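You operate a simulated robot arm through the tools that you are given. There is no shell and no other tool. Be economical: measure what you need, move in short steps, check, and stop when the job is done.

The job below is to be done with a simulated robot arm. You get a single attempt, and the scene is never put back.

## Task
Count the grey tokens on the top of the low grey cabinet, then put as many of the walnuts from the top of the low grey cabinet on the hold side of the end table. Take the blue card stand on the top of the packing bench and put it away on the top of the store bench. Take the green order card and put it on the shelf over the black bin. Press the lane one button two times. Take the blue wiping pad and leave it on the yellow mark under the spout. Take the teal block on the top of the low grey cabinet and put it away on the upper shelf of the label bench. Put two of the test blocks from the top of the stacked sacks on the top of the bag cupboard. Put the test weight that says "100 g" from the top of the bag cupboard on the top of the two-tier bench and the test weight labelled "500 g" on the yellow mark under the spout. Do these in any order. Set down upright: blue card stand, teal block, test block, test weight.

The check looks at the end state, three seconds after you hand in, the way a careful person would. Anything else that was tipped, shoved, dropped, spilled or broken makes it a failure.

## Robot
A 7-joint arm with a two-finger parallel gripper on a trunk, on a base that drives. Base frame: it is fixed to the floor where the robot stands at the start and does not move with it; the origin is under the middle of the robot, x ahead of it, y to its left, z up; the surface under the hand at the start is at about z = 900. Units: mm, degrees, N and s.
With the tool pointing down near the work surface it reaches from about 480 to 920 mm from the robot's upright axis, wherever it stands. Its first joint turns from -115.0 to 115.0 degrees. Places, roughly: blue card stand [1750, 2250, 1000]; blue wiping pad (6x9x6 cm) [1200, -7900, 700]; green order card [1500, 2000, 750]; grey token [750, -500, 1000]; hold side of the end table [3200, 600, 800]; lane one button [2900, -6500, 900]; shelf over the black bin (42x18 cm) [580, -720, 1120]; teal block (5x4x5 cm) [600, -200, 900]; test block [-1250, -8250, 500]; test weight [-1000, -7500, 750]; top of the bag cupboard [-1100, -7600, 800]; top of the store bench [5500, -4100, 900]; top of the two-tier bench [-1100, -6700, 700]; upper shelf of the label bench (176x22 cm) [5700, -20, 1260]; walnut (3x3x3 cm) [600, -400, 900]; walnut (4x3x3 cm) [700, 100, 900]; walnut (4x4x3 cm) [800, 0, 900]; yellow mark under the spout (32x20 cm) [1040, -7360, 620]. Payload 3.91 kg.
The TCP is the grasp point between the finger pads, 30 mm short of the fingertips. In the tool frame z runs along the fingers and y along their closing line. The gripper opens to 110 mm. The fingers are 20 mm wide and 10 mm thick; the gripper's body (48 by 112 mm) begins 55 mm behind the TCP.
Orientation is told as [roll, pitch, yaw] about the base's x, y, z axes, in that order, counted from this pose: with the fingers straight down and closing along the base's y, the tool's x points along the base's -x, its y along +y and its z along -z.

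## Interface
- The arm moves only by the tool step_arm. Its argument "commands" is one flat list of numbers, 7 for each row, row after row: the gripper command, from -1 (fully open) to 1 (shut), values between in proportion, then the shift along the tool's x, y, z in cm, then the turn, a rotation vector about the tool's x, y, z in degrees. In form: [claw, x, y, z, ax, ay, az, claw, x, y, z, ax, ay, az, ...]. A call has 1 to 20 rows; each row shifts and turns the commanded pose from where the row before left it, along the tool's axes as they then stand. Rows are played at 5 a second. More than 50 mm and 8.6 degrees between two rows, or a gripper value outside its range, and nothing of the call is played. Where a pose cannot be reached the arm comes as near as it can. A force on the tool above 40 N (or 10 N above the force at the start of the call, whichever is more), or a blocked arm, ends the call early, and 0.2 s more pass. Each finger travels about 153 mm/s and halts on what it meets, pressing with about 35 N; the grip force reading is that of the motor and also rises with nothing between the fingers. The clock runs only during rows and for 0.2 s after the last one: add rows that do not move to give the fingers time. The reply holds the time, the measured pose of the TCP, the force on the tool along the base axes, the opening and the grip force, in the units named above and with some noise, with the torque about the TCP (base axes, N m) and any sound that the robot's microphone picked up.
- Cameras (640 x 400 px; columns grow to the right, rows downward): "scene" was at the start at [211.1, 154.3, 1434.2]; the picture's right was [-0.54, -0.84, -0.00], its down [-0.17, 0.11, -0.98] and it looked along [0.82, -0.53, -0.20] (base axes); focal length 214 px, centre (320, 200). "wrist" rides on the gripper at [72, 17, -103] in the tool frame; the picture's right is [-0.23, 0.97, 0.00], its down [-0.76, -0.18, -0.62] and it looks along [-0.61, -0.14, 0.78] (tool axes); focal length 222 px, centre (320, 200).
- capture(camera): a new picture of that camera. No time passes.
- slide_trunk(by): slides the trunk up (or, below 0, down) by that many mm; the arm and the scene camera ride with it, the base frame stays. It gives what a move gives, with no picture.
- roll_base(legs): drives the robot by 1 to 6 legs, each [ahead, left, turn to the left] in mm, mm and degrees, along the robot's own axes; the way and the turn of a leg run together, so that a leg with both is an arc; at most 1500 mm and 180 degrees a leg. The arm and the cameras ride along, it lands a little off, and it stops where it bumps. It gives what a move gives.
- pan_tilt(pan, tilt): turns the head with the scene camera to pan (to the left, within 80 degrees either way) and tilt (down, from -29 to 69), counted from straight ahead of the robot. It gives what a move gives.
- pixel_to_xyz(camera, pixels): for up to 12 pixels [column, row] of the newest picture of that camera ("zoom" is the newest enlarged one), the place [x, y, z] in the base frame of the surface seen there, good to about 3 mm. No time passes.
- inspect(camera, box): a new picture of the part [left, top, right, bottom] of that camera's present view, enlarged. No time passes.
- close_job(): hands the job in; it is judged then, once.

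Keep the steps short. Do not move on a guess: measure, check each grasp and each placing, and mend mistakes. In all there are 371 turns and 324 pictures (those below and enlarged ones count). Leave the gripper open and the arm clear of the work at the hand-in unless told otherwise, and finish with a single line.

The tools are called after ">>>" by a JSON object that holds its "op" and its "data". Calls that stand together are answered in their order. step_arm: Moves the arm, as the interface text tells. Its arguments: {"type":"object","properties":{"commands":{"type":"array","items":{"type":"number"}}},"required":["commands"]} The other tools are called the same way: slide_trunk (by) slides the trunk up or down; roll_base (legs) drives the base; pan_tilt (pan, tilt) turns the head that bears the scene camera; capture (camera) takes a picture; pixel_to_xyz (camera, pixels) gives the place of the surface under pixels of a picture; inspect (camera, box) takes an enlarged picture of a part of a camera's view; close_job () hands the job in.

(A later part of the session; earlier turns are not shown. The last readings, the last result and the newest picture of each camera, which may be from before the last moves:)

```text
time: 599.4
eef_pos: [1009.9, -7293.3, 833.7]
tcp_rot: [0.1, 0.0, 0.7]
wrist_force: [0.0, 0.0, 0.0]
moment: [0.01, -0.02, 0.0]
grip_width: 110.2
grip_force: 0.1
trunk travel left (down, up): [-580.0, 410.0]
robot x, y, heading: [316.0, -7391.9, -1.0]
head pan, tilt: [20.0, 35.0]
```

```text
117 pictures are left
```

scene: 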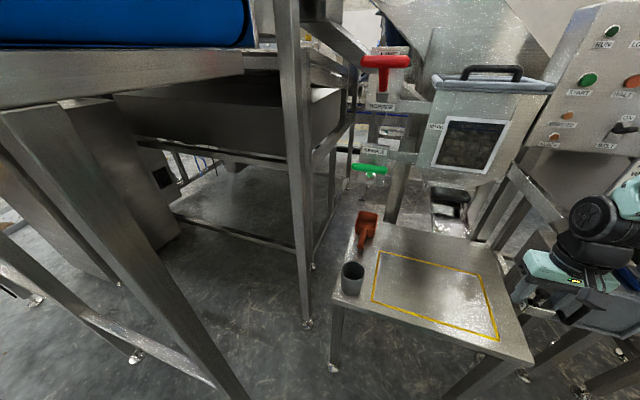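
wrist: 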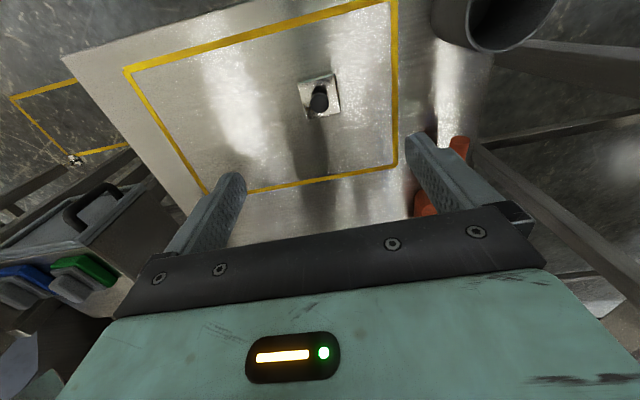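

The 500 g weight stands on the mark. Next the blue pad: raise the trunk 150, base right 560.

>>> {"op": "slide_trunk", "data": {"by": 150}}

>>> {"op": "roll_base", "data": {"legs": [[0, -640, 1], [60, 0, 0]]}}

>>> {"op": "pan_tilt", "data": {"pan": 15, "tilt": 40}}

>>> {"op": "capture", "data": {"camera": "scene"}}

>>> {"op": "capture", "data": {"camera": "wrist"}}

```text
time: 601.1
eef_pos: [1009.9, -7290.8, 984.6]
tcp_rot: [0.0, 0.1, 0.8]
wrist_force: [0.3, 0.2, -0.7]
moment: [-0.01, 0.01, 0.03]
grip_width: 110.1
grip_force: 0.1
trunk travel left (down, up): [-730.0, 260.0]
robot x, y, heading: [311.0, -7392.3, -0.9]
head pan, tilt: [20.0, 35.0]
```

```text
time: 605.3
eef_pos: [1067.5, -7914.3, 985.7]
tcp_rot: [0.1, 0.1, 2.2]
wrist_force: [-0.1, 0.8, 0.4]
moment: [0.0, 0.03, 0.03]
grip_width: 110.1
grip_force: 0.1
trunk travel left (down, up): [-730.0, 260.0]
robot x, y, heading: [374.0, -8035.7, 0.7]
head pan, tilt: [20.0, 35.0]
```

```text
time: 606.0
eef_pos: [1067.4, -7914.1, 983.0]
tcp_rot: [-0.1, 0.1, 2.2]
wrist_force: [0.3, 0.1, -0.3]
moment: [0.01, 0.01, -0.02]
grip_width: 110.1
grip_force: 0.1
trunk travel left (down, up): [-730.0, 260.0]
robot x, y, heading: [373.5, -8032.1, 0.4]
head pan, tilt: [15.0, 40.0]
```

```text
116 pictures are left
```

scene: 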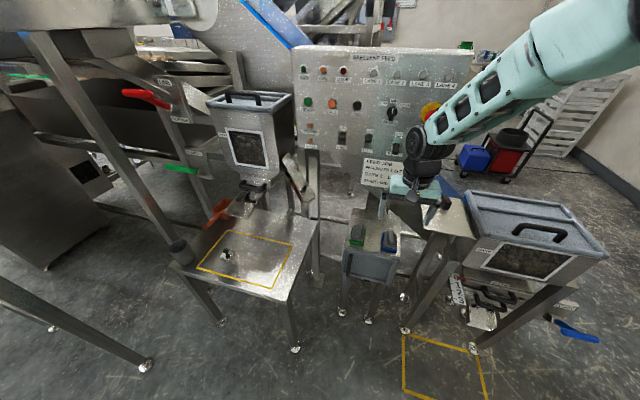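

```text
115 pictures are left
```

wrist: 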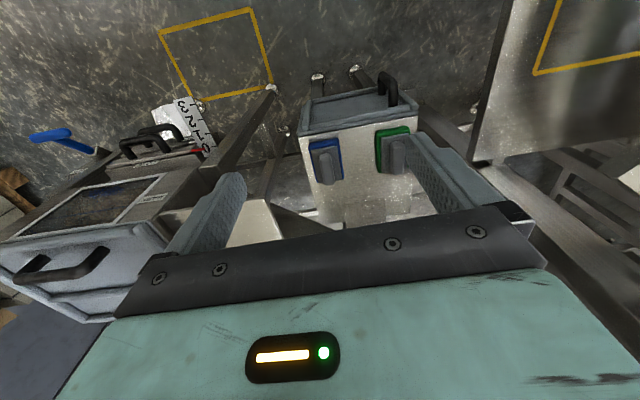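

>>> {"op": "inspect", "data": {"camera": "wrist", "box": [290, 110, 430, 220]}}

>>> {"op": "pixel_to_xyz", "data": {"camera": "zoom", "pixels": [[90, 145], [230, 130], [120, 320], [245, 300], [165, 180], [200, 170], [150, 300], [190, 300], [340, 200], [300, 350], [80, 340], [130, 200]]}}

>>> {"op": "inspect", "data": {"camera": "scene", "box": [330, 200, 420, 270]}}

```text
3.64 times, centred on (360, 165) of wrist
```

zoom: 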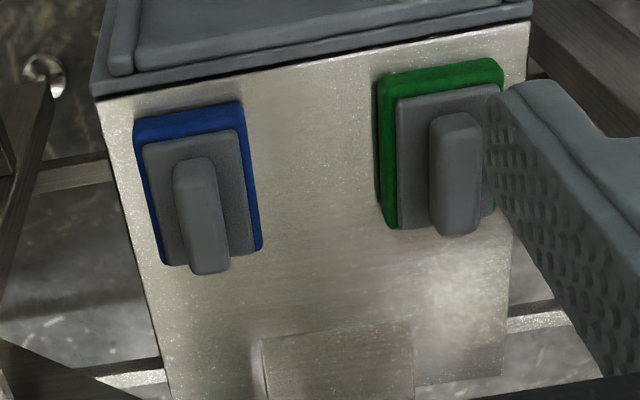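

```text
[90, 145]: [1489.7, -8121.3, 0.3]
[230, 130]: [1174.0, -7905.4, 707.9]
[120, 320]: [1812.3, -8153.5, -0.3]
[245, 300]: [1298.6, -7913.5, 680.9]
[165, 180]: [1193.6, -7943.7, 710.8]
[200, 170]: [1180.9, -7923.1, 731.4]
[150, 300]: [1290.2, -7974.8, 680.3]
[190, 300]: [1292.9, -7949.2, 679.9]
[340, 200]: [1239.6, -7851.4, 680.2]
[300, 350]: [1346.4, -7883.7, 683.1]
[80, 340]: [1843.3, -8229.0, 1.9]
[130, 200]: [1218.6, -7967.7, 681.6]
```

```text
5.71 times, centred on (375, 235) of scene
```

zoom: 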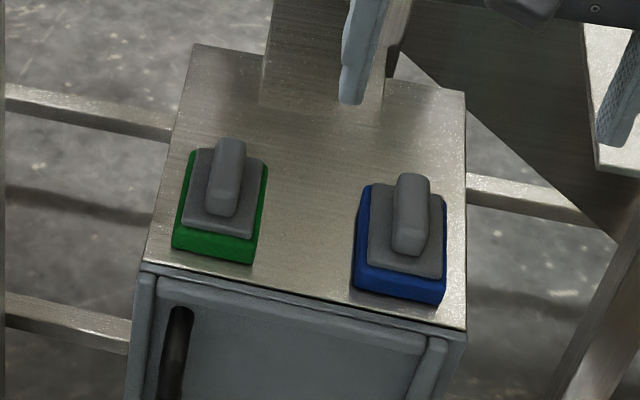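

>>> {"op": "inspect", "data": {"camera": "wrist", "box": [305, 130, 350, 190]}}

>>> {"op": "pixel_to_xyz", "data": {"camera": "wrist", "pixels": [[325, 156], [327, 165], [329, 175], [330, 180], [322, 160], [331, 165], [324, 182], [332, 182], [308, 145], [337, 140], [318, 182], [341, 177]]}}

```text
6.67 times, centred on (328, 160) of wrist
```

zoom: 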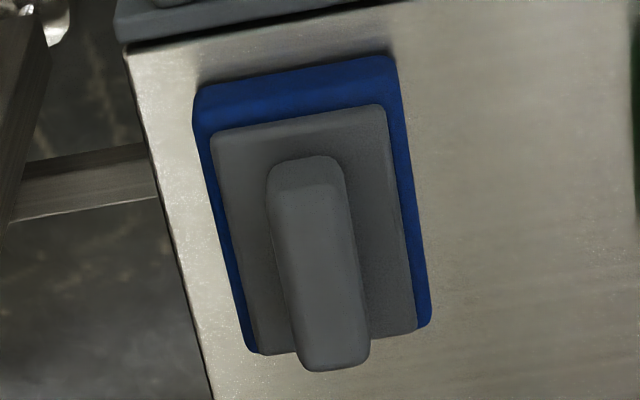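

```text
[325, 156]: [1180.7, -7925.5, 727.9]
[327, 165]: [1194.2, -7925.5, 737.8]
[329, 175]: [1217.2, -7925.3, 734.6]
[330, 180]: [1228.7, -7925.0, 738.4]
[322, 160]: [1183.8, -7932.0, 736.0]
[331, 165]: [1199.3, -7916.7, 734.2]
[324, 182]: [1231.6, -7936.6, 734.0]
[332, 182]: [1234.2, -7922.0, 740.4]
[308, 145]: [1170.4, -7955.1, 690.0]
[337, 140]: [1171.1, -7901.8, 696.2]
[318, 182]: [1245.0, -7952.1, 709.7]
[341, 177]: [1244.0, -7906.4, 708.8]
```

>>> {"op": "pixel_to_xyz", "data": {"camera": "scene", "pixels": [[378, 175], [380, 205], [375, 165], [384, 213], [400, 130]]}}

>>> {"op": "step_arm", "data": {"commands": [0, -3.5, -0.9, 0, 0, 0, 2, 0, -3.5, -0.9, 0, 0, 0, 0, 0, -3.4, 0, 0, 0, 0, 0, 0, -3.4, 0, 0, 0, 0, 0, 0, 0, 0, 0, 0, 0, 0]}}

>>> {"op": "capture", "data": {"camera": "wrist"}}

>>> {"op": "capture", "data": {"camera": "scene"}}

```text
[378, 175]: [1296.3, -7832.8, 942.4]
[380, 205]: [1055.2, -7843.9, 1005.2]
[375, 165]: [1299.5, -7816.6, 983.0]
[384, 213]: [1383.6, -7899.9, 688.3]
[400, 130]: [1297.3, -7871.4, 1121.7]
```

```text
time: 607.1
eef_pos: [1206.5, -7931.5, 983.3]
tcp_rot: [0.1, 0.1, 0.2]
wrist_force: [0.0, -0.7, 0.3]
moment: [0.03, -0.02, -0.02]
grip_width: 54.9
grip_force: 0.1
trunk travel left (down, up): [-730.0, 260.0]
robot x, y, heading: [373.2, -8035.7, 0.7]
head pan, tilt: [15.0, 40.0]
```

```text
111 pictures are left
```

wrist: 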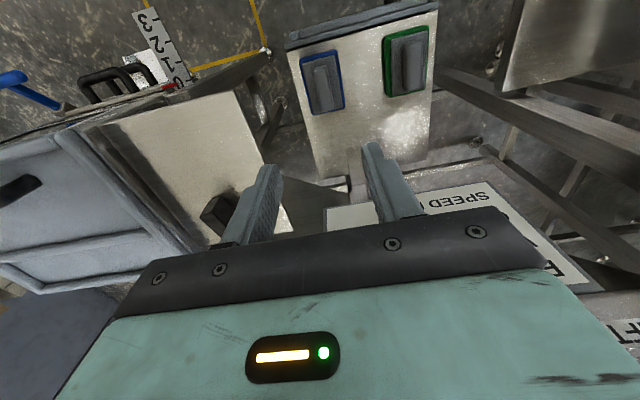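

```text
110 pictures are left
```

scene: 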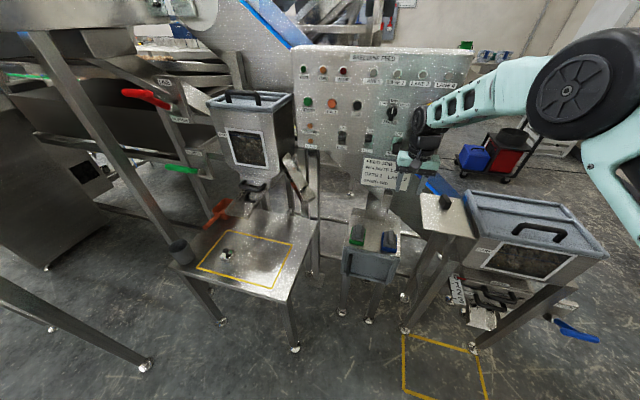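

>>> {"op": "pixel_to_xyz", "data": {"camera": "wrist", "pixels": [[215, 205], [200, 215], [180, 130], [265, 150], [340, 210], [318, 75], [323, 90]]}}

```text
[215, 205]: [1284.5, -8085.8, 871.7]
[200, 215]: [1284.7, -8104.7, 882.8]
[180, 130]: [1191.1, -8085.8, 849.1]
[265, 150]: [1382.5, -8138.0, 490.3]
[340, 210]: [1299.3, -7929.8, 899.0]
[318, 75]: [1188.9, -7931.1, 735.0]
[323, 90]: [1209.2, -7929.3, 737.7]
```

Clear (sign 25 mm ahead of the wrist). Descend to z≈790.

>>> {"op": "step_arm", "data": {"commands": [0, 0, 0.2, 4.8, 0, 0, 0, 0, 0, 0, 4.8, 0, 0, 0, 0, 0, 0, 4.8, 0, 0, 0, 0, 0, 0, 4.8, 0, 0, 0, 0, 0, 0, 0, 0, 0, 0]}}

>>> {"op": "capture", "data": {"camera": "wrist"}}

```text
time: 608.4
eef_pos: [1206.7, -7925.0, 793.2]
tcp_rot: [0.0, 0.1, 0.1]
wrist_force: [0.8, 0.7, 0.4]
moment: [0.01, 0.0, 0.01]
grip_width: 54.8
grip_force: 0.1
trunk travel left (down, up): [-730.0, 260.0]
robot x, y, heading: [375.4, -8035.2, 0.4]
head pan, tilt: [15.0, 40.0]
```

```text
109 pictures are left
```

wrist: 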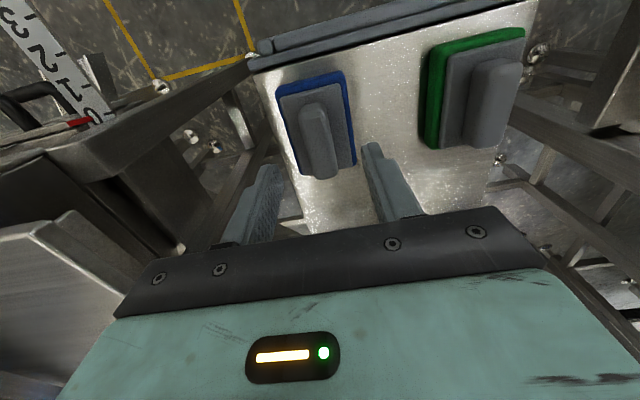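

>>> {"op": "pixel_to_xyz", "data": {"camera": "wrist", "pixels": [[316, 125], [322, 150], [326, 165], [302, 120], [330, 115], [310, 160], [340, 160]]}}

```text
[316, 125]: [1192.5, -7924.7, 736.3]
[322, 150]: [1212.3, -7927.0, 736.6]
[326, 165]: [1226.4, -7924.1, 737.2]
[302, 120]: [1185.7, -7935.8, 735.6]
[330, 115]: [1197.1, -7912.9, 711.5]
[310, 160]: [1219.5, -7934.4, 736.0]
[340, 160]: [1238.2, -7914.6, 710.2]
```

Handle centre y≈-7925, x≈1207: aligned. Down 48 and close.

>>> {"op": "step_arm", "data": {"commands": [0, 0, 0, 2.5, 0, 0, 0, 0, 0, 0, 2.3, 0, 0, 0, 0, 0, 0, 0, 0, 0, 0, 0.5, 0, 0, 0, 0, 0, 0, 1, 0, 0, 0, 0, 0, 0, 1, 0, 0, 0, 0, 0, 0]}}

>>> {"op": "capture", "data": {"camera": "wrist"}}

```text
time: 609.8
eef_pos: [1205.9, -7928.2, 744.1]
tcp_rot: [0.1, 0.1, 0.1]
wrist_force: [0.4, -0.7, 0.8]
moment: [-0.03, 0.05, 0.0]
grip_width: 21.1
grip_force: 34.9
trunk travel left (down, up): [-730.0, 260.0]
robot x, y, heading: [376.1, -8034.6, 0.6]
head pan, tilt: [15.0, 40.0]
```

```text
108 pictures are left
```

wrist: 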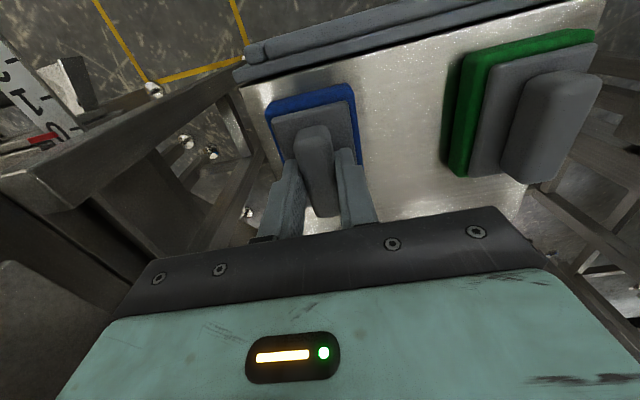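

Held (21 mm). Lift 200 and retract 140, then move the base left.

>>> {"op": "step_arm", "data": {"commands": [1, 0, 0, -4.8, 0, 0, 0, 1, 0, 0, -4.8, 0, 0, 0, 1, 0, 0, -4.8, 0, 0, 0, 1, 0, 0, -4.8, 0, 0, 0, 1, 4.5, 0, 0, 0, 0, 0, 1, 4.5, 0, 0, 0, 0, 0, 1, 4.5, 0, 0, 0, 0, 0, 1, 0, 0, 0, 0, 0, 0]}}

>>> {"op": "roll_base", "data": {"legs": [[-40, 500, 0]]}}

>>> {"op": "capture", "data": {"camera": "wrist"}}

```text
time: 611.5
eef_pos: [1070.9, -7926.3, 937.4]
tcp_rot: [0.0, 0.0, 0.2]
wrist_force: [1.1, 0.8, -0.1]
moment: [-0.02, 0.05, -0.02]
grip_width: 21.0
grip_force: 35.2
trunk travel left (down, up): [-730.0, 260.0]
robot x, y, heading: [376.4, -8032.6, 0.8]
head pan, tilt: [15.0, 40.0]
```

```text
time: 614.5
eef_pos: [1025.5, -7424.4, 936.7]
tcp_rot: [0.1, 0.1, 0.4]
wrist_force: [-0.1, 0.0, -1.2]
moment: [0.02, 0.03, 0.01]
grip_width: 21.1
grip_force: 35.0
trunk travel left (down, up): [-730.0, 260.0]
robot x, y, heading: [327.8, -7536.0, 0.7]
head pan, tilt: [15.0, 40.0]
```

```text
107 pictures are left
```

wrist: 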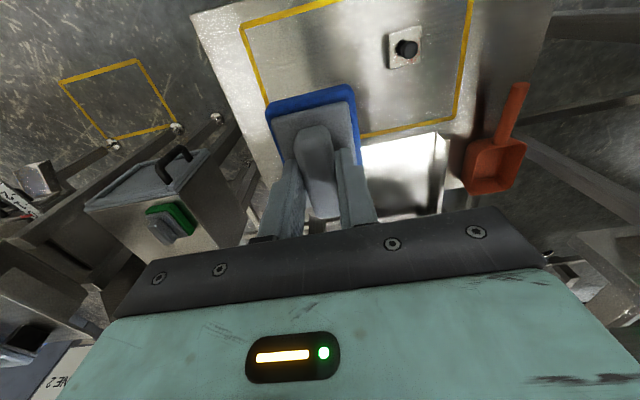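

>>> {"op": "step_arm", "data": {"commands": [1, -1.6, -1.6, 0, 0, 0, 0, 1, 0, 0, 4.8, 0, 0, 0, 1, 0, 0, 4.8, 0, 0, 0, 1, 0, 0, 4.8, 0, 0, 0, 1, 0, 0, 4.8, 0, 0, 0, 1, 0, 0, 4.6, 0, 0, 0, 1, 0, 0, 0, 0, 0, 0]}}

>>> {"op": "capture", "data": {"camera": "wrist"}}

```text
time: 615.6
eef_pos: [1044.5, -7439.3, 797.0]
tcp_rot: [0.2, -0.2, 0.4]
wrist_force: [-9.7, -3.9, 22.9]
moment: [0.94, -1.11, 0.19]
grip_width: 20.9
grip_force: 35.0
trunk travel left (down, up): [-730.0, 260.0]
robot x, y, heading: [326.3, -7533.4, 0.8]
head pan, tilt: [15.0, 40.0]
stopped in row 5: the force on the tool passed its limit at 154 N (the readings are from after the stop); the commanded pose is now the measured one
```

```text
106 pictures are left
```

wrist: 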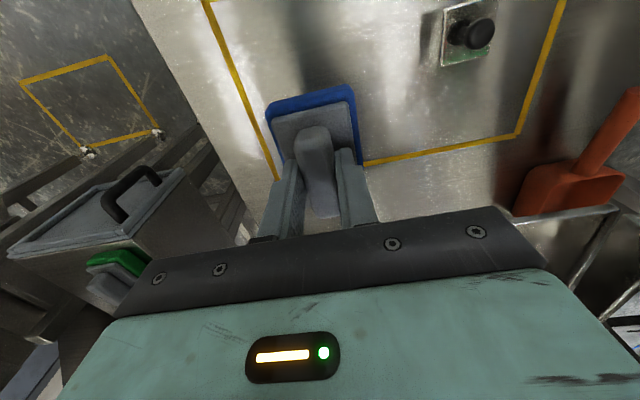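

The palm hit something at about (1071,-7407,847) — the spout's lip. Go up and look at it.

>>> {"op": "step_arm", "data": {"commands": [1, 0, 0, -4, 0, 0, 0, 1, 2, 0, -4, 0, 0, 0, 1, 4, 0, -1, 0, 0, 0, 1, 0, 0, 0, 0, 0, 0]}}

>>> {"op": "capture", "data": {"camera": "scene"}}

>>> {"op": "capture", "data": {"camera": "wrist"}}

```text
time: 616.6
eef_pos: [984.4, -7439.7, 884.7]
tcp_rot: [0.2, -0.1, 0.5]
wrist_force: [-0.4, 0.1, -1.1]
moment: [0.0, 0.03, -0.03]
grip_width: 21.0
grip_force: 35.2
trunk travel left (down, up): [-730.0, 260.0]
robot x, y, heading: [325.4, -7534.5, 0.6]
head pan, tilt: [15.0, 40.0]
```

```text
105 pictures are left
```

scene: 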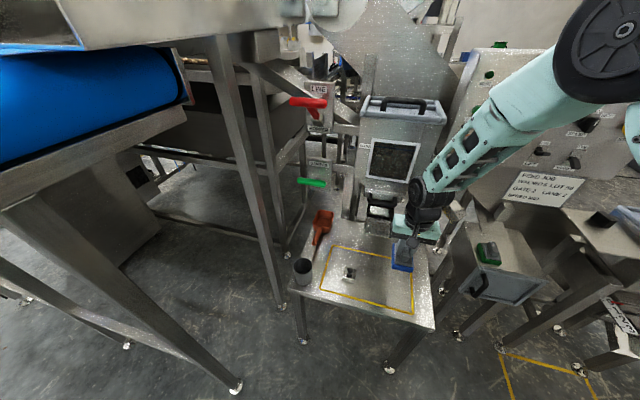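

```text
104 pictures are left
```

wrist: 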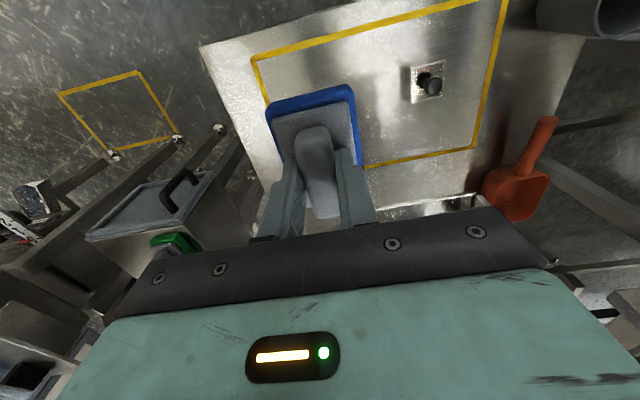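

>>> {"op": "inspect", "data": {"camera": "scene", "box": [340, 90, 470, 300]}}

>>> {"op": "pixel_to_xyz", "data": {"camera": "scene", "pixels": [[378, 205], [385, 222], [372, 225], [395, 235], [400, 200], [368, 200], [380, 232]]}}

>>> {"op": "pixel_to_xyz", "data": {"camera": "wrist", "pixels": [[480, 198], [430, 212], [400, 208], [370, 220], [455, 200], [490, 200]]}}

```text
1.90 times, centred on (405, 195) of scene
```

zoom: 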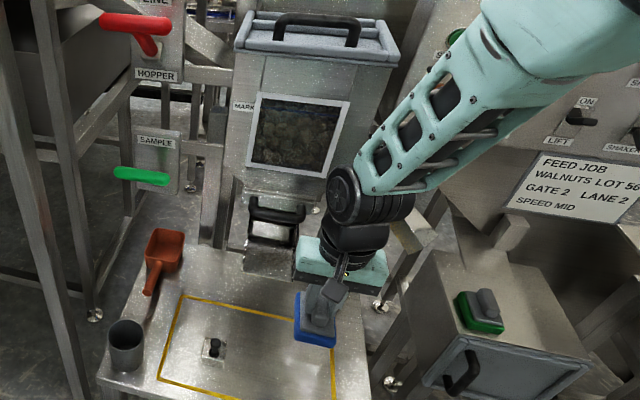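

```text
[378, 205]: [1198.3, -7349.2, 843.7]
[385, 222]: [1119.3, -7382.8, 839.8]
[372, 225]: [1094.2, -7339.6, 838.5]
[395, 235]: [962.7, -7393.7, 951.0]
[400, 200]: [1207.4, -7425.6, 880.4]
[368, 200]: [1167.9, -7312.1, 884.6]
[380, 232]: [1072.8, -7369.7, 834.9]
```

```text
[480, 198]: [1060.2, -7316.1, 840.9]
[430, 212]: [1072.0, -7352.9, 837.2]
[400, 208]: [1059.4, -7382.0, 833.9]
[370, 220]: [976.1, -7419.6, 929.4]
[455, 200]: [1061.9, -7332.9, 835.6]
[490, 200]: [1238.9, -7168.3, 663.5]
```

The lip's front is at x≈1060, y -7410…-7310. Place the pad at (1000,-7472) instead, clear of it.

>>> {"op": "step_arm", "data": {"commands": [1, -1.6, -3.2, 0, 0, 0, 0, 1, 0, 0, 4.5, 0, 0, 0, 1, 0, 0, 4.5, 0, 0, 0, 1, 0, 0, 4.5, 0, 0, 0, 1, 0, 0, 4.5, 0, 0, 0, 1, 0, 0, 0.9, 0, 0, 0, 1, 0, 0, 0, 0, 0, 0]}}

>>> {"op": "capture", "data": {"camera": "wrist"}}

```text
time: 618.2
eef_pos: [1001.6, -7471.8, 694.6]
tcp_rot: [0.1, -0.1, 0.5]
wrist_force: [-0.4, 0.6, 0.3]
moment: [0.0, 0.03, -0.04]
grip_width: 21.2
grip_force: 34.9
trunk travel left (down, up): [-730.0, 260.0]
robot x, y, heading: [328.8, -7532.7, 0.8]
head pan, tilt: [15.0, 40.0]
```

```text
102 pictures are left
```

wrist: 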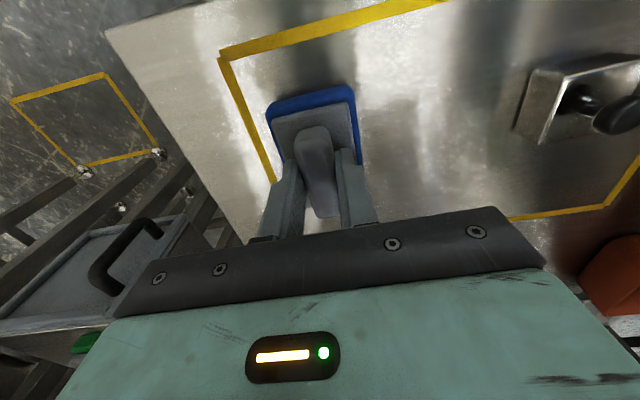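

>>> {"op": "step_arm", "data": {"commands": [1, 0, 0, 0.7, 0, 0, 0, 1, 0, 0, 0.3, 0, 0, 0, 1, 0, 0, 0, 0, 0, 0]}}

```text
time: 619.0
eef_pos: [1000.4, -7470.9, 685.2]
tcp_rot: [0.1, 0.0, 0.6]
wrist_force: [-0.7, 0.1, -0.1]
moment: [-0.01, 0.03, 0.0]
grip_width: 20.7
grip_force: 35.0
trunk travel left (down, up): [-730.0, 260.0]
robot x, y, heading: [325.6, -7535.7, 0.7]
head pan, tilt: [15.0, 40.0]
```

>>> {"op": "step_arm", "data": {"commands": [1, 0, 0, 0.2, 0, 0, 0, 1, 0, 0, 0, 0, 0, 0, 0.5, 0, 0, 0, 0, 0, 0, 0, 0, 0, 0, 0, 0, 0, 0, 0, 0, -4.5, 0, 0, 0, 0, 0, 0, -4.5, 0, 0, 0, 0, 3, 0, -3.5, 0, 0, 0, -1, 3, 0, -3.5, 0, 0, 0, -1, 0, 0, 0, 0, 0, 0]}}

>>> {"op": "capture", "data": {"camera": "wrist"}}

```text
time: 621.0
eef_pos: [939.7, -7473.0, 845.0]
tcp_rot: [0.1, 0.0, 0.5]
wrist_force: [0.5, 0.2, -0.2]
moment: [0.03, 0.02, 0.02]
grip_width: 110.2
grip_force: 0.2
trunk travel left (down, up): [-730.0, 260.0]
robot x, y, heading: [330.3, -7534.4, 0.9]
head pan, tilt: [15.0, 40.0]
```

```text
101 pictures are left
```

wrist: 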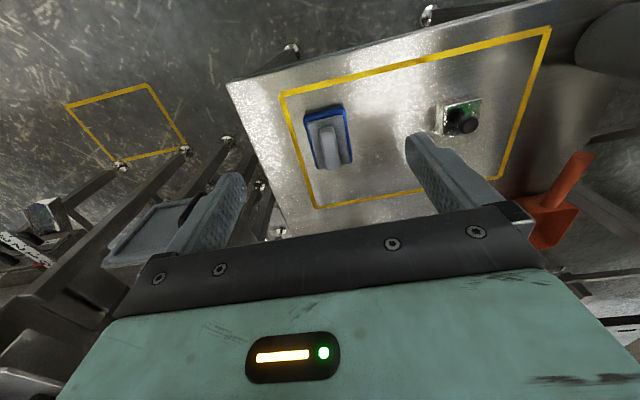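

Pad and weight are both inside the mark. Before going back for the teal block, look north (+y) for a shorter route.

>>> {"op": "slide_trunk", "data": {"by": 250}}

>>> {"op": "pan_tilt", "data": {"pan": 80, "tilt": 15}}

>>> {"op": "capture", "data": {"camera": "scene"}}

```text
time: 623.5
eef_pos: [940.0, -7471.3, 1094.5]
tcp_rot: [0.1, -0.1, 0.5]
wrist_force: [-0.2, -0.4, -0.3]
moment: [0.0, 0.03, 0.0]
grip_width: 110.1
grip_force: 0.1
trunk travel left (down, up): [-980.0, 10.0]
robot x, y, heading: [328.4, -7534.0, 1.0]
head pan, tilt: [15.0, 40.0]
```

```text
time: 624.9
eef_pos: [940.9, -7471.7, 1094.6]
tcp_rot: [0.1, -0.2, 0.5]
wrist_force: [-0.6, 0.9, -0.4]
moment: [-0.03, 0.01, -0.01]
grip_width: 110.0
grip_force: 0.0
trunk travel left (down, up): [-980.0, 10.0]
robot x, y, heading: [331.0, -7534.7, 0.7]
head pan, tilt: [80.0, 15.0]
```

```text
100 pictures are left
```

scene: 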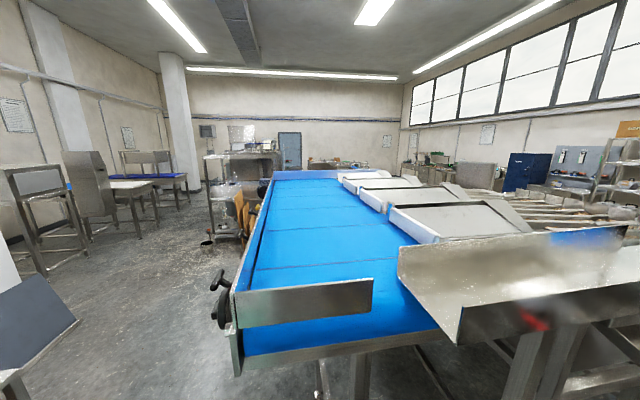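

>>> {"op": "pixel_to_xyz", "data": {"camera": "scene", "pixels": [[205, 240], [180, 250], [230, 235], [250, 215], [195, 205], [120, 235], [245, 180], [215, 160], [160, 205], [265, 180], [290, 150], [225, 210]]}}

>>> {"op": "inspect", "data": {"camera": "scene", "box": [100, 100, 340, 260]}}

```text
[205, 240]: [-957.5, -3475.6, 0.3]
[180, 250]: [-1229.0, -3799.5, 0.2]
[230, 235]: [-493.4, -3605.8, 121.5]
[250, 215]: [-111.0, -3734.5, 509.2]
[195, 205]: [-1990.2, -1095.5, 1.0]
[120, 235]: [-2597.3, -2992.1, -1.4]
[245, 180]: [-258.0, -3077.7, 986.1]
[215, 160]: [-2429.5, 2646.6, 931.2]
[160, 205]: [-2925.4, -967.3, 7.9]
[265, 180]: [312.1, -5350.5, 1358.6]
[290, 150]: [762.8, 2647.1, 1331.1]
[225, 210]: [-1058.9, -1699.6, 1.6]
```

```text
2.50 times, centred on (220, 180) of scene
```

zoom: 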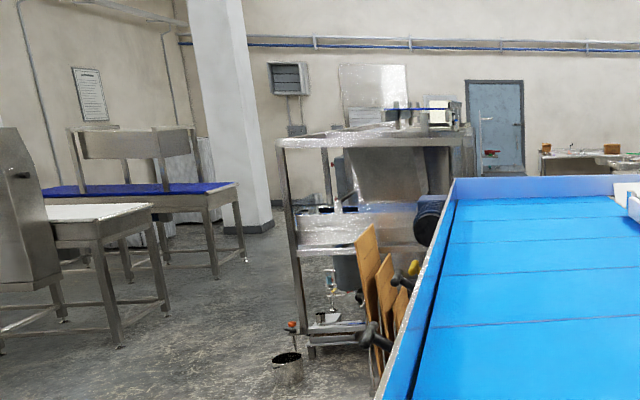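

I'll take the known route back. First back to x≈70 and right to y≈-8985.

>>> {"op": "roll_base", "data": {"legs": [[-270, 0, -0.7], [0, -1440, 0]]}}

>>> {"op": "pan_tilt", "data": {"pan": 0, "tilt": 25}}

>>> {"op": "capture", "data": {"camera": "scene"}}

```text
time: 633.5
eef_pos: [678.6, -8928.6, 1094.8]
tcp_rot: [0.2, -0.1, -0.6]
wrist_force: [-0.1, 0.0, -0.4]
moment: [-0.01, -0.01, 0.02]
grip_width: 110.0
grip_force: 0.1
trunk travel left (down, up): [-980.0, 10.0]
robot x, y, heading: [65.2, -8980.6, -0.3]
head pan, tilt: [80.0, 15.0]
```

```text
time: 635.1
eef_pos: [677.6, -8928.1, 1094.5]
tcp_rot: [0.2, -0.1, -0.6]
wrist_force: [0.5, -0.8, -0.5]
moment: [0.03, 0.01, -0.02]
grip_width: 110.1
grip_force: 0.1
trunk travel left (down, up): [-980.0, 10.0]
robot x, y, heading: [64.0, -8979.9, -0.5]
head pan, tilt: [0.0, 25.0]
```

```text
98 pictures are left
```

scene: 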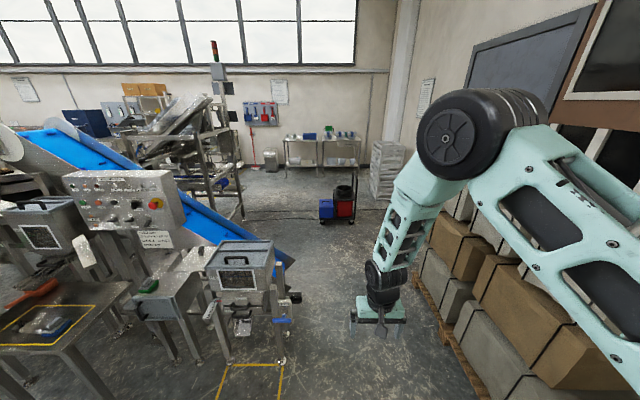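

>>> {"op": "roll_base", "data": {"legs": [[1200, 0, 0.5], [1230, 0, 0]]}}

```text
time: 646.9
eef_pos: [3094.1, -8896.7, 1094.5]
tcp_rot: [0.2, -0.1, 1.0]
wrist_force: [1.0, 0.4, 0.5]
moment: [-0.02, 0.02, 0.03]
grip_width: 110.1
grip_force: 0.2
trunk travel left (down, up): [-980.0, 10.0]
robot x, y, heading: [2483.8, -8967.8, 1.4]
head pan, tilt: [0.0, 25.0]
```

>>> {"op": "roll_base", "data": {"legs": [[0, 770, -1.4], [1460, 0, 0]]}}

```text
time: 658.1
eef_pos: [4583.3, -8075.0, 1095.6]
tcp_rot: [0.0, -0.1, 2.0]
wrist_force: [-0.6, -0.2, -0.2]
moment: [-0.01, 0.01, -0.02]
grip_width: 110.0
grip_force: 0.1
trunk travel left (down, up): [-980.0, 10.0]
robot x, y, heading: [3973.5, -8155.7, 2.6]
head pan, tilt: [0.0, 25.0]
```

Turn to face +y and drive up the aisle.

>>> {"op": "roll_base", "data": {"legs": [[0, 0, 87.4], [1500, 0, 0], [1500, 0, 0]]}}

```text
time: 676.5
eef_pos: [3742.0, -4527.9, 1094.6]
tcp_rot: [0.1, -0.1, 92.8]
wrist_force: [0.0, 0.4, 0.8]
moment: [-0.02, -0.01, 0.0]
grip_width: 110.1
grip_force: 0.1
trunk travel left (down, up): [-980.0, 10.0]
robot x, y, heading: [3828.3, -5137.1, 93.1]
head pan, tilt: [0.0, 25.0]
```

>>> {"op": "roll_base", "data": {"legs": [[0, 0, -4.5], [1500, 0, 0], [1500, 0, 0], [1500, 0, 0]]}}

```text
time: 698.4
eef_pos: [3951.5, -29.7, 1095.2]
tcp_rot: [0.1, -0.1, 85.9]
wrist_force: [0.7, 0.1, -0.2]
moment: [0.0, 0.01, 0.0]
grip_width: 110.1
grip_force: 0.1
trunk travel left (down, up): [-980.0, 10.0]
robot x, y, heading: [3966.3, -645.1, 86.0]
head pan, tilt: [0.0, 25.0]
```

>>> {"op": "roll_base", "data": {"legs": [[0, 0, 4], [1500, 0, 0], [450, 0, 0], [0, 0, 90]]}}

```text
time: 712.5
eef_pos: [3346.3, 1222.0, 1095.2]
tcp_rot: [0.2, 0.0, -178.2]
wrist_force: [0.2, -0.1, 0.1]
moment: [-0.01, 0.0, 0.0]
grip_width: 109.9
grip_force: 0.1
trunk travel left (down, up): [-980.0, 10.0]
robot x, y, heading: [3958.8, 1301.1, -178.2]
head pan, tilt: [0.0, 25.0]
```

>>> {"op": "roll_base", "data": {"legs": [[0, 0, -1.8], [1500, 0, 0], [900, 0, 0]]}}

```text
time: 724.5
eef_pos: [977.3, 1144.4, 1094.6]
tcp_rot: [0.1, 0.0, -177.5]
wrist_force: [-0.5, 0.3, -0.8]
moment: [0.0, 0.03, -0.01]
grip_width: 110.1
grip_force: 0.1
trunk travel left (down, up): [-980.0, 10.0]
robot x, y, heading: [1590.3, 1228.4, -177.2]
head pan, tilt: [0.0, 25.0]
```

>>> {"op": "roll_base", "data": {"legs": [[0, 0, -2.8], [0, 1460, 0]]}}

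>>> {"op": "capture", "data": {"camera": "wrist"}}

```text
time: 732.2
eef_pos: [954.2, -280.0, 1094.1]
tcp_rot: [0.1, -0.1, 178.4]
wrist_force: [-0.2, 0.1, 0.9]
moment: [-0.01, 0.01, 0.01]
grip_width: 109.9
grip_force: 0.1
trunk travel left (down, up): [-980.0, 10.0]
robot x, y, heading: [1567.9, -238.8, 178.6]
head pan, tilt: [0.0, 25.0]
```

```text
97 pictures are left
```

wrist: 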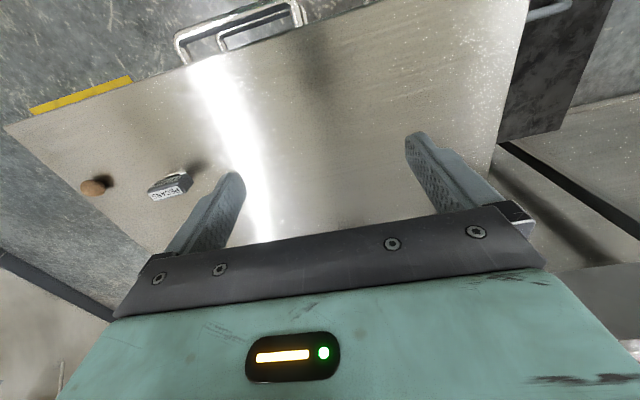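

>>> {"op": "roll_base", "data": {"legs": [[190, -10, 1]]}}

>>> {"op": "step_arm", "data": {"commands": [-1, -3, -1, 0, 0, 0, 0, -1, -3, -1, 0, 0, 0, 0, -1, -3, 0, 0, 0, 0, 0, -1, 0, 0, 0, 0, 0, 0]}}

>>> {"op": "capture", "data": {"camera": "wrist"}}

```text
time: 733.7
eef_pos: [766.4, -276.0, 1094.9]
tcp_rot: [0.1, -0.1, 179.3]
wrist_force: [-0.8, -0.3, 0.8]
moment: [0.01, 0.02, -0.03]
grip_width: 110.1
grip_force: 0.1
trunk travel left (down, up): [-980.0, 10.0]
robot x, y, heading: [1381.2, -229.6, 179.6]
head pan, tilt: [0.0, 25.0]
```

```text
time: 734.7
eef_pos: [676.0, -255.8, 1095.2]
tcp_rot: [0.1, -0.2, 179.3]
wrist_force: [0.1, -0.2, -0.1]
moment: [-0.02, -0.01, 0.0]
grip_width: 110.1
grip_force: 0.0
trunk travel left (down, up): [-980.0, 10.0]
robot x, y, heading: [1376.6, -225.1, 179.5]
head pan, tilt: [0.0, 25.0]
```

```text
96 pictures are left
```

wrist: 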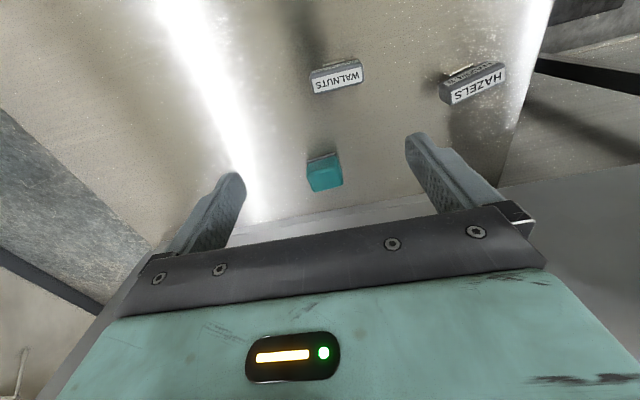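

>>> {"op": "inspect", "data": {"camera": "wrist", "box": [295, 140, 360, 200]}}

>>> {"op": "pixel_to_xyz", "data": {"camera": "wrist", "pixels": [[308, 165], [338, 156], [315, 190], [342, 183], [325, 172], [320, 158], [325, 155], [308, 158]]}}

```text
6.67 times, centred on (328, 170) of wrist
```

zoom: 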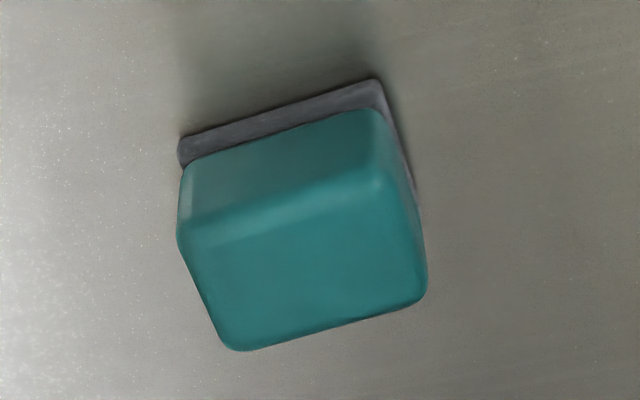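

```text
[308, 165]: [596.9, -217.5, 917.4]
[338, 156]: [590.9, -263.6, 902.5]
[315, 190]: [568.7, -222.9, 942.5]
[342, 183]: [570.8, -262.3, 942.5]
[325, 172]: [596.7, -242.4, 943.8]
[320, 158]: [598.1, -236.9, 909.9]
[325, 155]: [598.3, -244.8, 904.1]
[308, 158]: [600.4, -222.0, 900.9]
```

Teal block: x 566–602, y -222…-265, top z 943, on a thin grey plate. Move over it and descend to z≈985.

>>> {"op": "step_arm", "data": {"commands": [-1, -4.6, -0.6, 0, 0, 0, 0, -1, -4.6, -0.67, 0, 0, 0, 0, -1, 0, 0, 4, 0, 0, 0, -1, 0, 0, 3.5, 0, 0, 0, -1, 0, 0, 3.5, 0, 0, 0, -1, 0, 0, 0, 0, 0, 0]}}

>>> {"op": "capture", "data": {"camera": "wrist"}}

```text
time: 736.1
eef_pos: [582.9, -243.8, 983.6]
tcp_rot: [0.1, -0.1, 179.3]
wrist_force: [0.0, 0.5, -0.1]
moment: [0.0, 0.01, 0.01]
grip_width: 110.2
grip_force: 0.1
trunk travel left (down, up): [-980.0, 10.0]
robot x, y, heading: [1379.4, -228.3, 179.5]
head pan, tilt: [0.0, 25.0]
```

```text
94 pictures are left
```

wrist: 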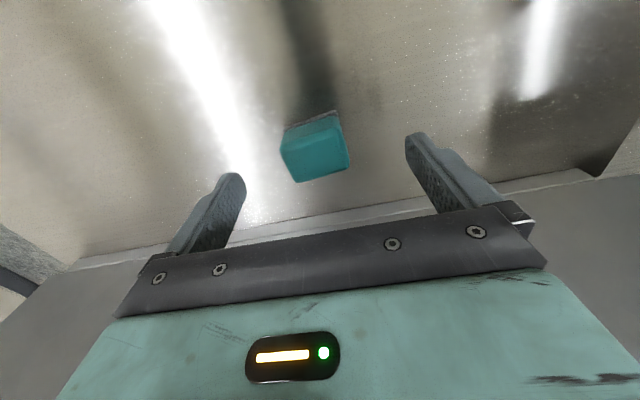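

>>> {"op": "pixel_to_xyz", "data": {"camera": "wrist", "pixels": [[316, 157], [284, 150], [342, 135], [300, 180], [348, 162], [310, 118]]}}

```text
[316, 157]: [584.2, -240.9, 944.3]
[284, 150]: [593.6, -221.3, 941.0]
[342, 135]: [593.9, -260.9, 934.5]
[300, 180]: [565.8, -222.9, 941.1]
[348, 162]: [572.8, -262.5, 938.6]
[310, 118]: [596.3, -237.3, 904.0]
```

>>> {"op": "step_arm", "data": {"commands": [-1, 0, 0, 2.3, 0, 0, 0, -1, 0, 0, 2.1, 0, 0, 0, -1, 0, 0, 0, 0, 0, 0, 0, 0, 0, 0, 0, 0, 0, 1, 0, 0, 0, 0, 0, 0, 1, 0, 0, 0, 0, 0, 0, 1, 0, 0, 0, 0, 0, 0]}}

>>> {"op": "capture", "data": {"camera": "wrist"}}

```text
time: 737.7
eef_pos: [583.3, -242.0, 940.0]
tcp_rot: [0.1, -0.1, 179.2]
wrist_force: [-0.9, 0.5, -0.7]
moment: [0.01, -0.01, 0.01]
grip_width: 47.7
grip_force: 35.4
trunk travel left (down, up): [-980.0, 10.0]
robot x, y, heading: [1380.0, -227.8, 179.6]
head pan, tilt: [0.0, 25.0]
```

```text
93 pictures are left
```

wrist: 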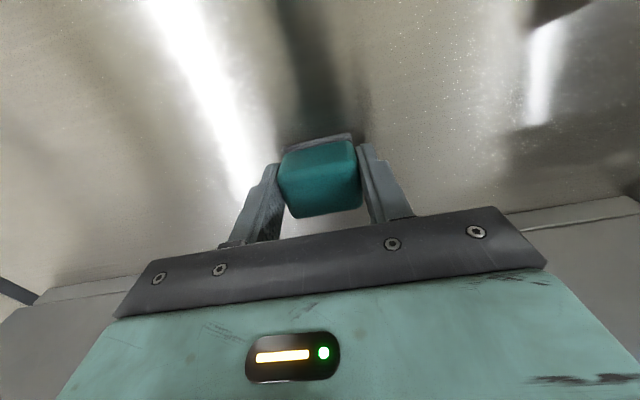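

Gripped (47.7 mm). Lift 300 and retract.

>>> {"op": "step_arm", "data": {"commands": [1, 0, 0, -4.8, 0, 0, 0, 1, 0, 0, -4.8, 0, 0, 0, 1, 0, 0, -4.8, 0, 0, 0, 1, 0, 0, -4.8, 0, 0, 0, 1, 0, 0, -4.8, 0, 0, 0, 1, 0, 0, -4.8, 0, 0, 0, 1, 4.8, 0, 0, 0, 0, 0, 1, 4.8, 0, 0, 0, 0, 0, 1, 4.8, 0, 0, 0, 0, 0, 1, 0, 0, 0, 0, 0, 0]}}

>>> {"op": "roll_base", "data": {"legs": [[-150, 0, 0], [0, -1500, 0], [0, -60, 0], [0, 0, 180]]}}

```text
time: 739.9
eef_pos: [730.5, -242.8, 1229.2]
tcp_rot: [0.1, -0.2, 179.3]
wrist_force: [-0.6, -0.4, -0.7]
moment: [-0.03, -0.03, -0.04]
grip_width: 47.6
grip_force: 34.7
trunk travel left (down, up): [-980.0, 10.0]
robot x, y, heading: [1380.1, -225.7, 179.7]
head pan, tilt: [0.0, 25.0]
```

```text
time: 756.0
eef_pos: [2178.3, 1293.1, 1228.9]
tcp_rot: [0.1, -0.1, -3.7]
wrist_force: [0.0, -0.4, -0.6]
moment: [0.01, 0.02, 0.0]
grip_width: 47.4
grip_force: 35.2
trunk travel left (down, up): [-980.0, 10.0]
robot x, y, heading: [1531.8, 1314.0, -3.6]
head pan, tilt: [0.0, 25.0]
```

>>> {"op": "roll_base", "data": {"legs": [[0, 0, 3.6], [1500, 0, 0], [880, 0, 0], [0, -1300, 0]]}}

>>> {"op": "pan_tilt", "data": {"pan": 0, "tilt": 25}}

>>> {"op": "capture", "data": {"camera": "scene"}}

```text
time: 774.2
eef_pos: [4525.3, 17.7, 1229.1]
tcp_rot: [0.1, -0.2, -0.8]
wrist_force: [0.7, 0.1, -0.4]
moment: [0.02, -0.02, 0.03]
grip_width: 47.1
grip_force: 35.7
trunk travel left (down, up): [-980.0, 10.0]
robot x, y, heading: [3877.5, 2.1, -0.7]
head pan, tilt: [0.0, 25.0]
```

```text
time: 774.8
eef_pos: [4526.4, 18.8, 1229.2]
tcp_rot: [0.1, -0.1, -0.8]
wrist_force: [0.0, -0.6, -1.2]
moment: [0.02, 0.0, 0.0]
grip_width: 47.5
grip_force: 35.3
trunk travel left (down, up): [-980.0, 10.0]
robot x, y, heading: [3877.6, 2.6, -0.5]
head pan, tilt: [0.0, 25.0]
```

```text
92 pictures are left
```

scene: 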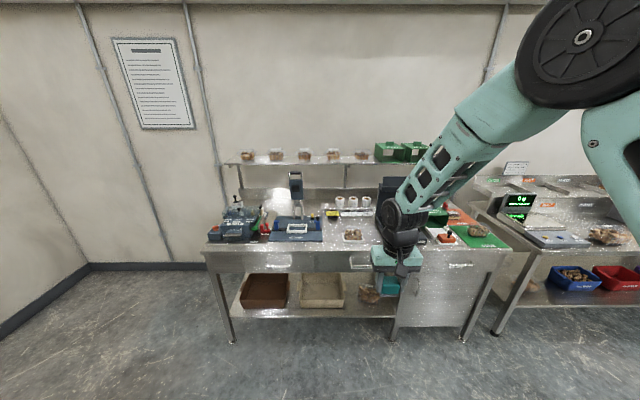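

>>> {"op": "inspect", "data": {"camera": "scene", "box": [210, 130, 450, 270]}}

>>> {"op": "pixel_to_xyz", "data": {"camera": "scene", "pixels": [[226, 163], [245, 164], [262, 164], [290, 164], [318, 163], [347, 163], [370, 163], [262, 160], [290, 159], [208, 250], [300, 250], [295, 180]]}}

```text
2.67 times, centred on (330, 200) of scene
```

zoom: 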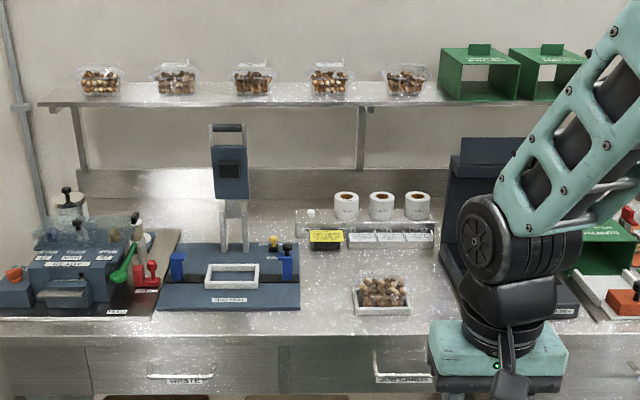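

```text
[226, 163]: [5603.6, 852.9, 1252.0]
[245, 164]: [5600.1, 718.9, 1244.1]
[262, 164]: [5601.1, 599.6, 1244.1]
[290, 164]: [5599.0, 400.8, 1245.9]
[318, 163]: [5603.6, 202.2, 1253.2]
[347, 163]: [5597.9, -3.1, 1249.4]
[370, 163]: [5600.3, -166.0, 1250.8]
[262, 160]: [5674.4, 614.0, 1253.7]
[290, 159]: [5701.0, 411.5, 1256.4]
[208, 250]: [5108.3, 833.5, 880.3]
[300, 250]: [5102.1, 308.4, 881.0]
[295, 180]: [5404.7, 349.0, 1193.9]
```

The shelf front edge is at x≈5600, z≈1255; pots every 200 mm and green boxes at y≈-200…-550. Look at the right part.

>>> {"op": "roll_base", "data": {"legs": [[0, -850, 0.5]]}}

>>> {"op": "pan_tilt", "data": {"pan": 15, "tilt": 22}}

>>> {"op": "capture", "data": {"camera": "scene"}}

```text
time: 779.2
eef_pos: [4524.6, -813.4, 1229.8]
tcp_rot: [0.1, -0.1, 0.0]
wrist_force: [0.8, 0.1, -0.4]
moment: [-0.01, 0.02, 0.01]
grip_width: 47.6
grip_force: 34.9
trunk travel left (down, up): [-980.0, 10.0]
robot x, y, heading: [3870.8, -836.5, 0.1]
head pan, tilt: [0.0, 25.0]
```

```text
time: 780.0
eef_pos: [4523.0, -813.1, 1229.6]
tcp_rot: [0.0, -0.1, 0.0]
wrist_force: [0.5, 0.6, -1.2]
moment: [0.0, 0.01, 0.03]
grip_width: 47.7
grip_force: 35.2
trunk travel left (down, up): [-980.0, 10.0]
robot x, y, heading: [3878.2, -840.1, -0.0]
head pan, tilt: [15.0, 22.0]
```

```text
90 pictures are left
```

scene: 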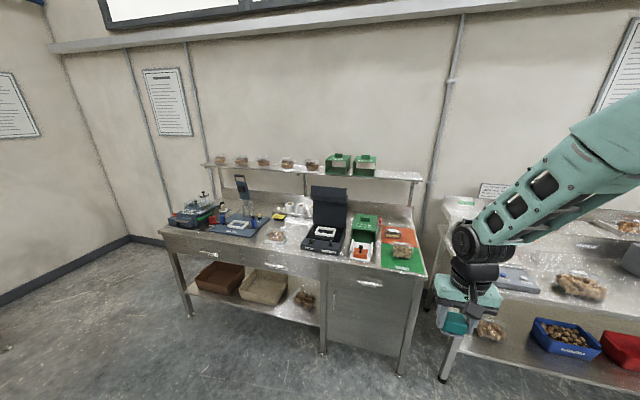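

>>> {"op": "inspect", "data": {"camera": "scene", "box": [290, 140, 440, 280]}}

>>> {"op": "pixel_to_xyz", "data": {"camera": "scene", "pixels": [[422, 179], [400, 178], [385, 177], [390, 172], [405, 174], [418, 172], [375, 177], [370, 165], [428, 275], [375, 268], [390, 170], [345, 190]]}}

```text
2.86 times, centred on (365, 210) of scene
```

zoom: 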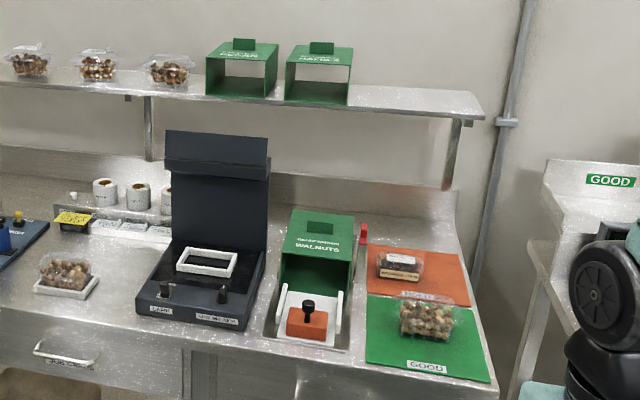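

```text
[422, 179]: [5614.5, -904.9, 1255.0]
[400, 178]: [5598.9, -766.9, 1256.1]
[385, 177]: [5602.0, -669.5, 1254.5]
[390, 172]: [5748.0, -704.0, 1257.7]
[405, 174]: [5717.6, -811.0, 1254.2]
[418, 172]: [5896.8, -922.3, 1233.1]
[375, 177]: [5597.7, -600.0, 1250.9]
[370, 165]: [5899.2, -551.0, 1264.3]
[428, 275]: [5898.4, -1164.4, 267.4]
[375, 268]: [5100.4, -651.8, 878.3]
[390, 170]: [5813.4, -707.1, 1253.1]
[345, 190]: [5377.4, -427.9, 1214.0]
```

The right end of the shelf (y -560…-880) is free. Drive ahead 880, left 95.

>>> {"op": "roll_base", "data": {"legs": [[0, 95, 0], [880, 0, 0]]}}

>>> {"op": "capture", "data": {"camera": "scene"}}

```text
time: 785.4
eef_pos: [5407.6, -732.2, 1228.9]
tcp_rot: [0.1, -0.1, -1.1]
wrist_force: [-0.7, -0.5, -1.0]
moment: [0.01, 0.0, -0.01]
grip_width: 47.6
grip_force: 34.4
trunk travel left (down, up): [-980.0, 10.0]
robot x, y, heading: [4755.4, -746.6, -0.8]
head pan, tilt: [15.0, 22.0]
```

```text
88 pictures are left
```

scene: 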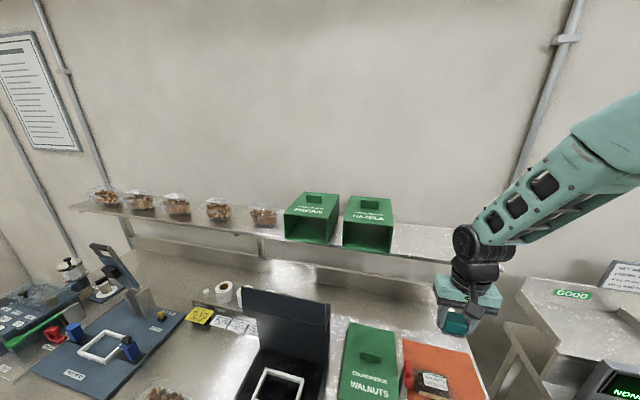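

Raise 140 mm, then extend toward the shelf.

>>> {"op": "step_arm", "data": {"commands": [1, 0, 0, -4.7, 0, 0, 0, 1, 0, 0, -4.7, 0, 0, 0, 1, 0, 0, -4.6, 0, 0, 0, 1, -4.8, 0, 0, 0, 0, 0, 1, -4.8, 0, 0, 0, 0, 0, 1, -4.8, 0, 0, 0, 0, 0, 1, -4.8, 0, 0, 0, 0, 0, 1, 0, 0, 0, 0, 0, 0]}}

>>> {"op": "capture", "data": {"camera": "wrist"}}

>>> {"op": "capture", "data": {"camera": "scene"}}

```text
time: 787.2
eef_pos: [5598.8, -734.0, 1369.3]
tcp_rot: [0.1, 0.0, -0.9]
wrist_force: [0.3, 0.3, -1.5]
moment: [0.0, 0.03, 0.0]
grip_width: 47.5
grip_force: 35.2
trunk travel left (down, up): [-980.0, 10.0]
robot x, y, heading: [4758.3, -744.2, -1.0]
head pan, tilt: [15.0, 22.0]
```

```text
87 pictures are left
```

wrist: 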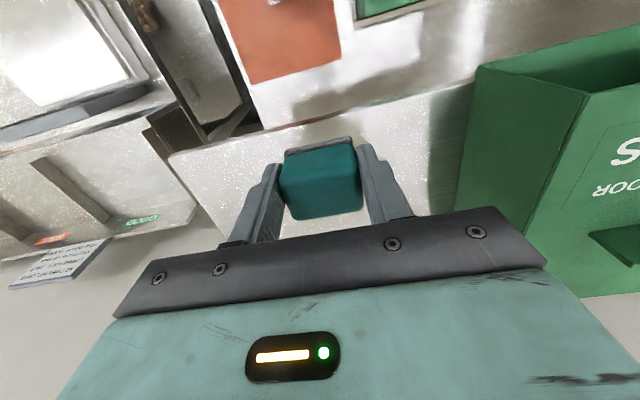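

```text
86 pictures are left
```

scene: 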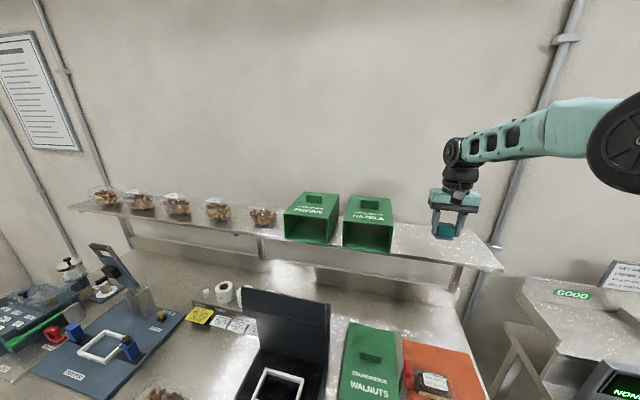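

>>> {"op": "pixel_to_xyz", "data": {"camera": "wrist", "pixels": [[320, 118], [400, 102], [420, 150], [450, 130], [200, 150], [230, 180], [455, 180], [260, 140]]}}

>>> {"op": "step_arm", "data": {"commands": [1, -3.5, 0.5, 0, 0, 0, 0, 1, -3.5, 0.5, 0, 0, 0, 0, 1, 0, 0, 0, 0, 0, 0]}}

```text
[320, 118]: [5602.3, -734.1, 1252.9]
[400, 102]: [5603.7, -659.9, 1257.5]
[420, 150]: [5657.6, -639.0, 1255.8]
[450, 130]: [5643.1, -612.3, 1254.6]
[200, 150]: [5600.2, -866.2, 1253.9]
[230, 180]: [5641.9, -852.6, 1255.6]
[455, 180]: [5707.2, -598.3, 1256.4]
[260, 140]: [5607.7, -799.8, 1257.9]
```

```text
time: 788.0
eef_pos: [5667.8, -727.5, 1366.4]
tcp_rot: [0.1, 0.2, -1.0]
wrist_force: [0.9, -0.1, -2.3]
moment: [0.03, 0.07, -0.03]
grip_width: 47.4
grip_force: 35.3
out of reach, approached as far as the arm can: row 2
trunk travel left (down, up): [-980.0, 10.0]
robot x, y, heading: [4756.1, -747.8, -0.9]
head pan, tilt: [15.0, 22.0]
```

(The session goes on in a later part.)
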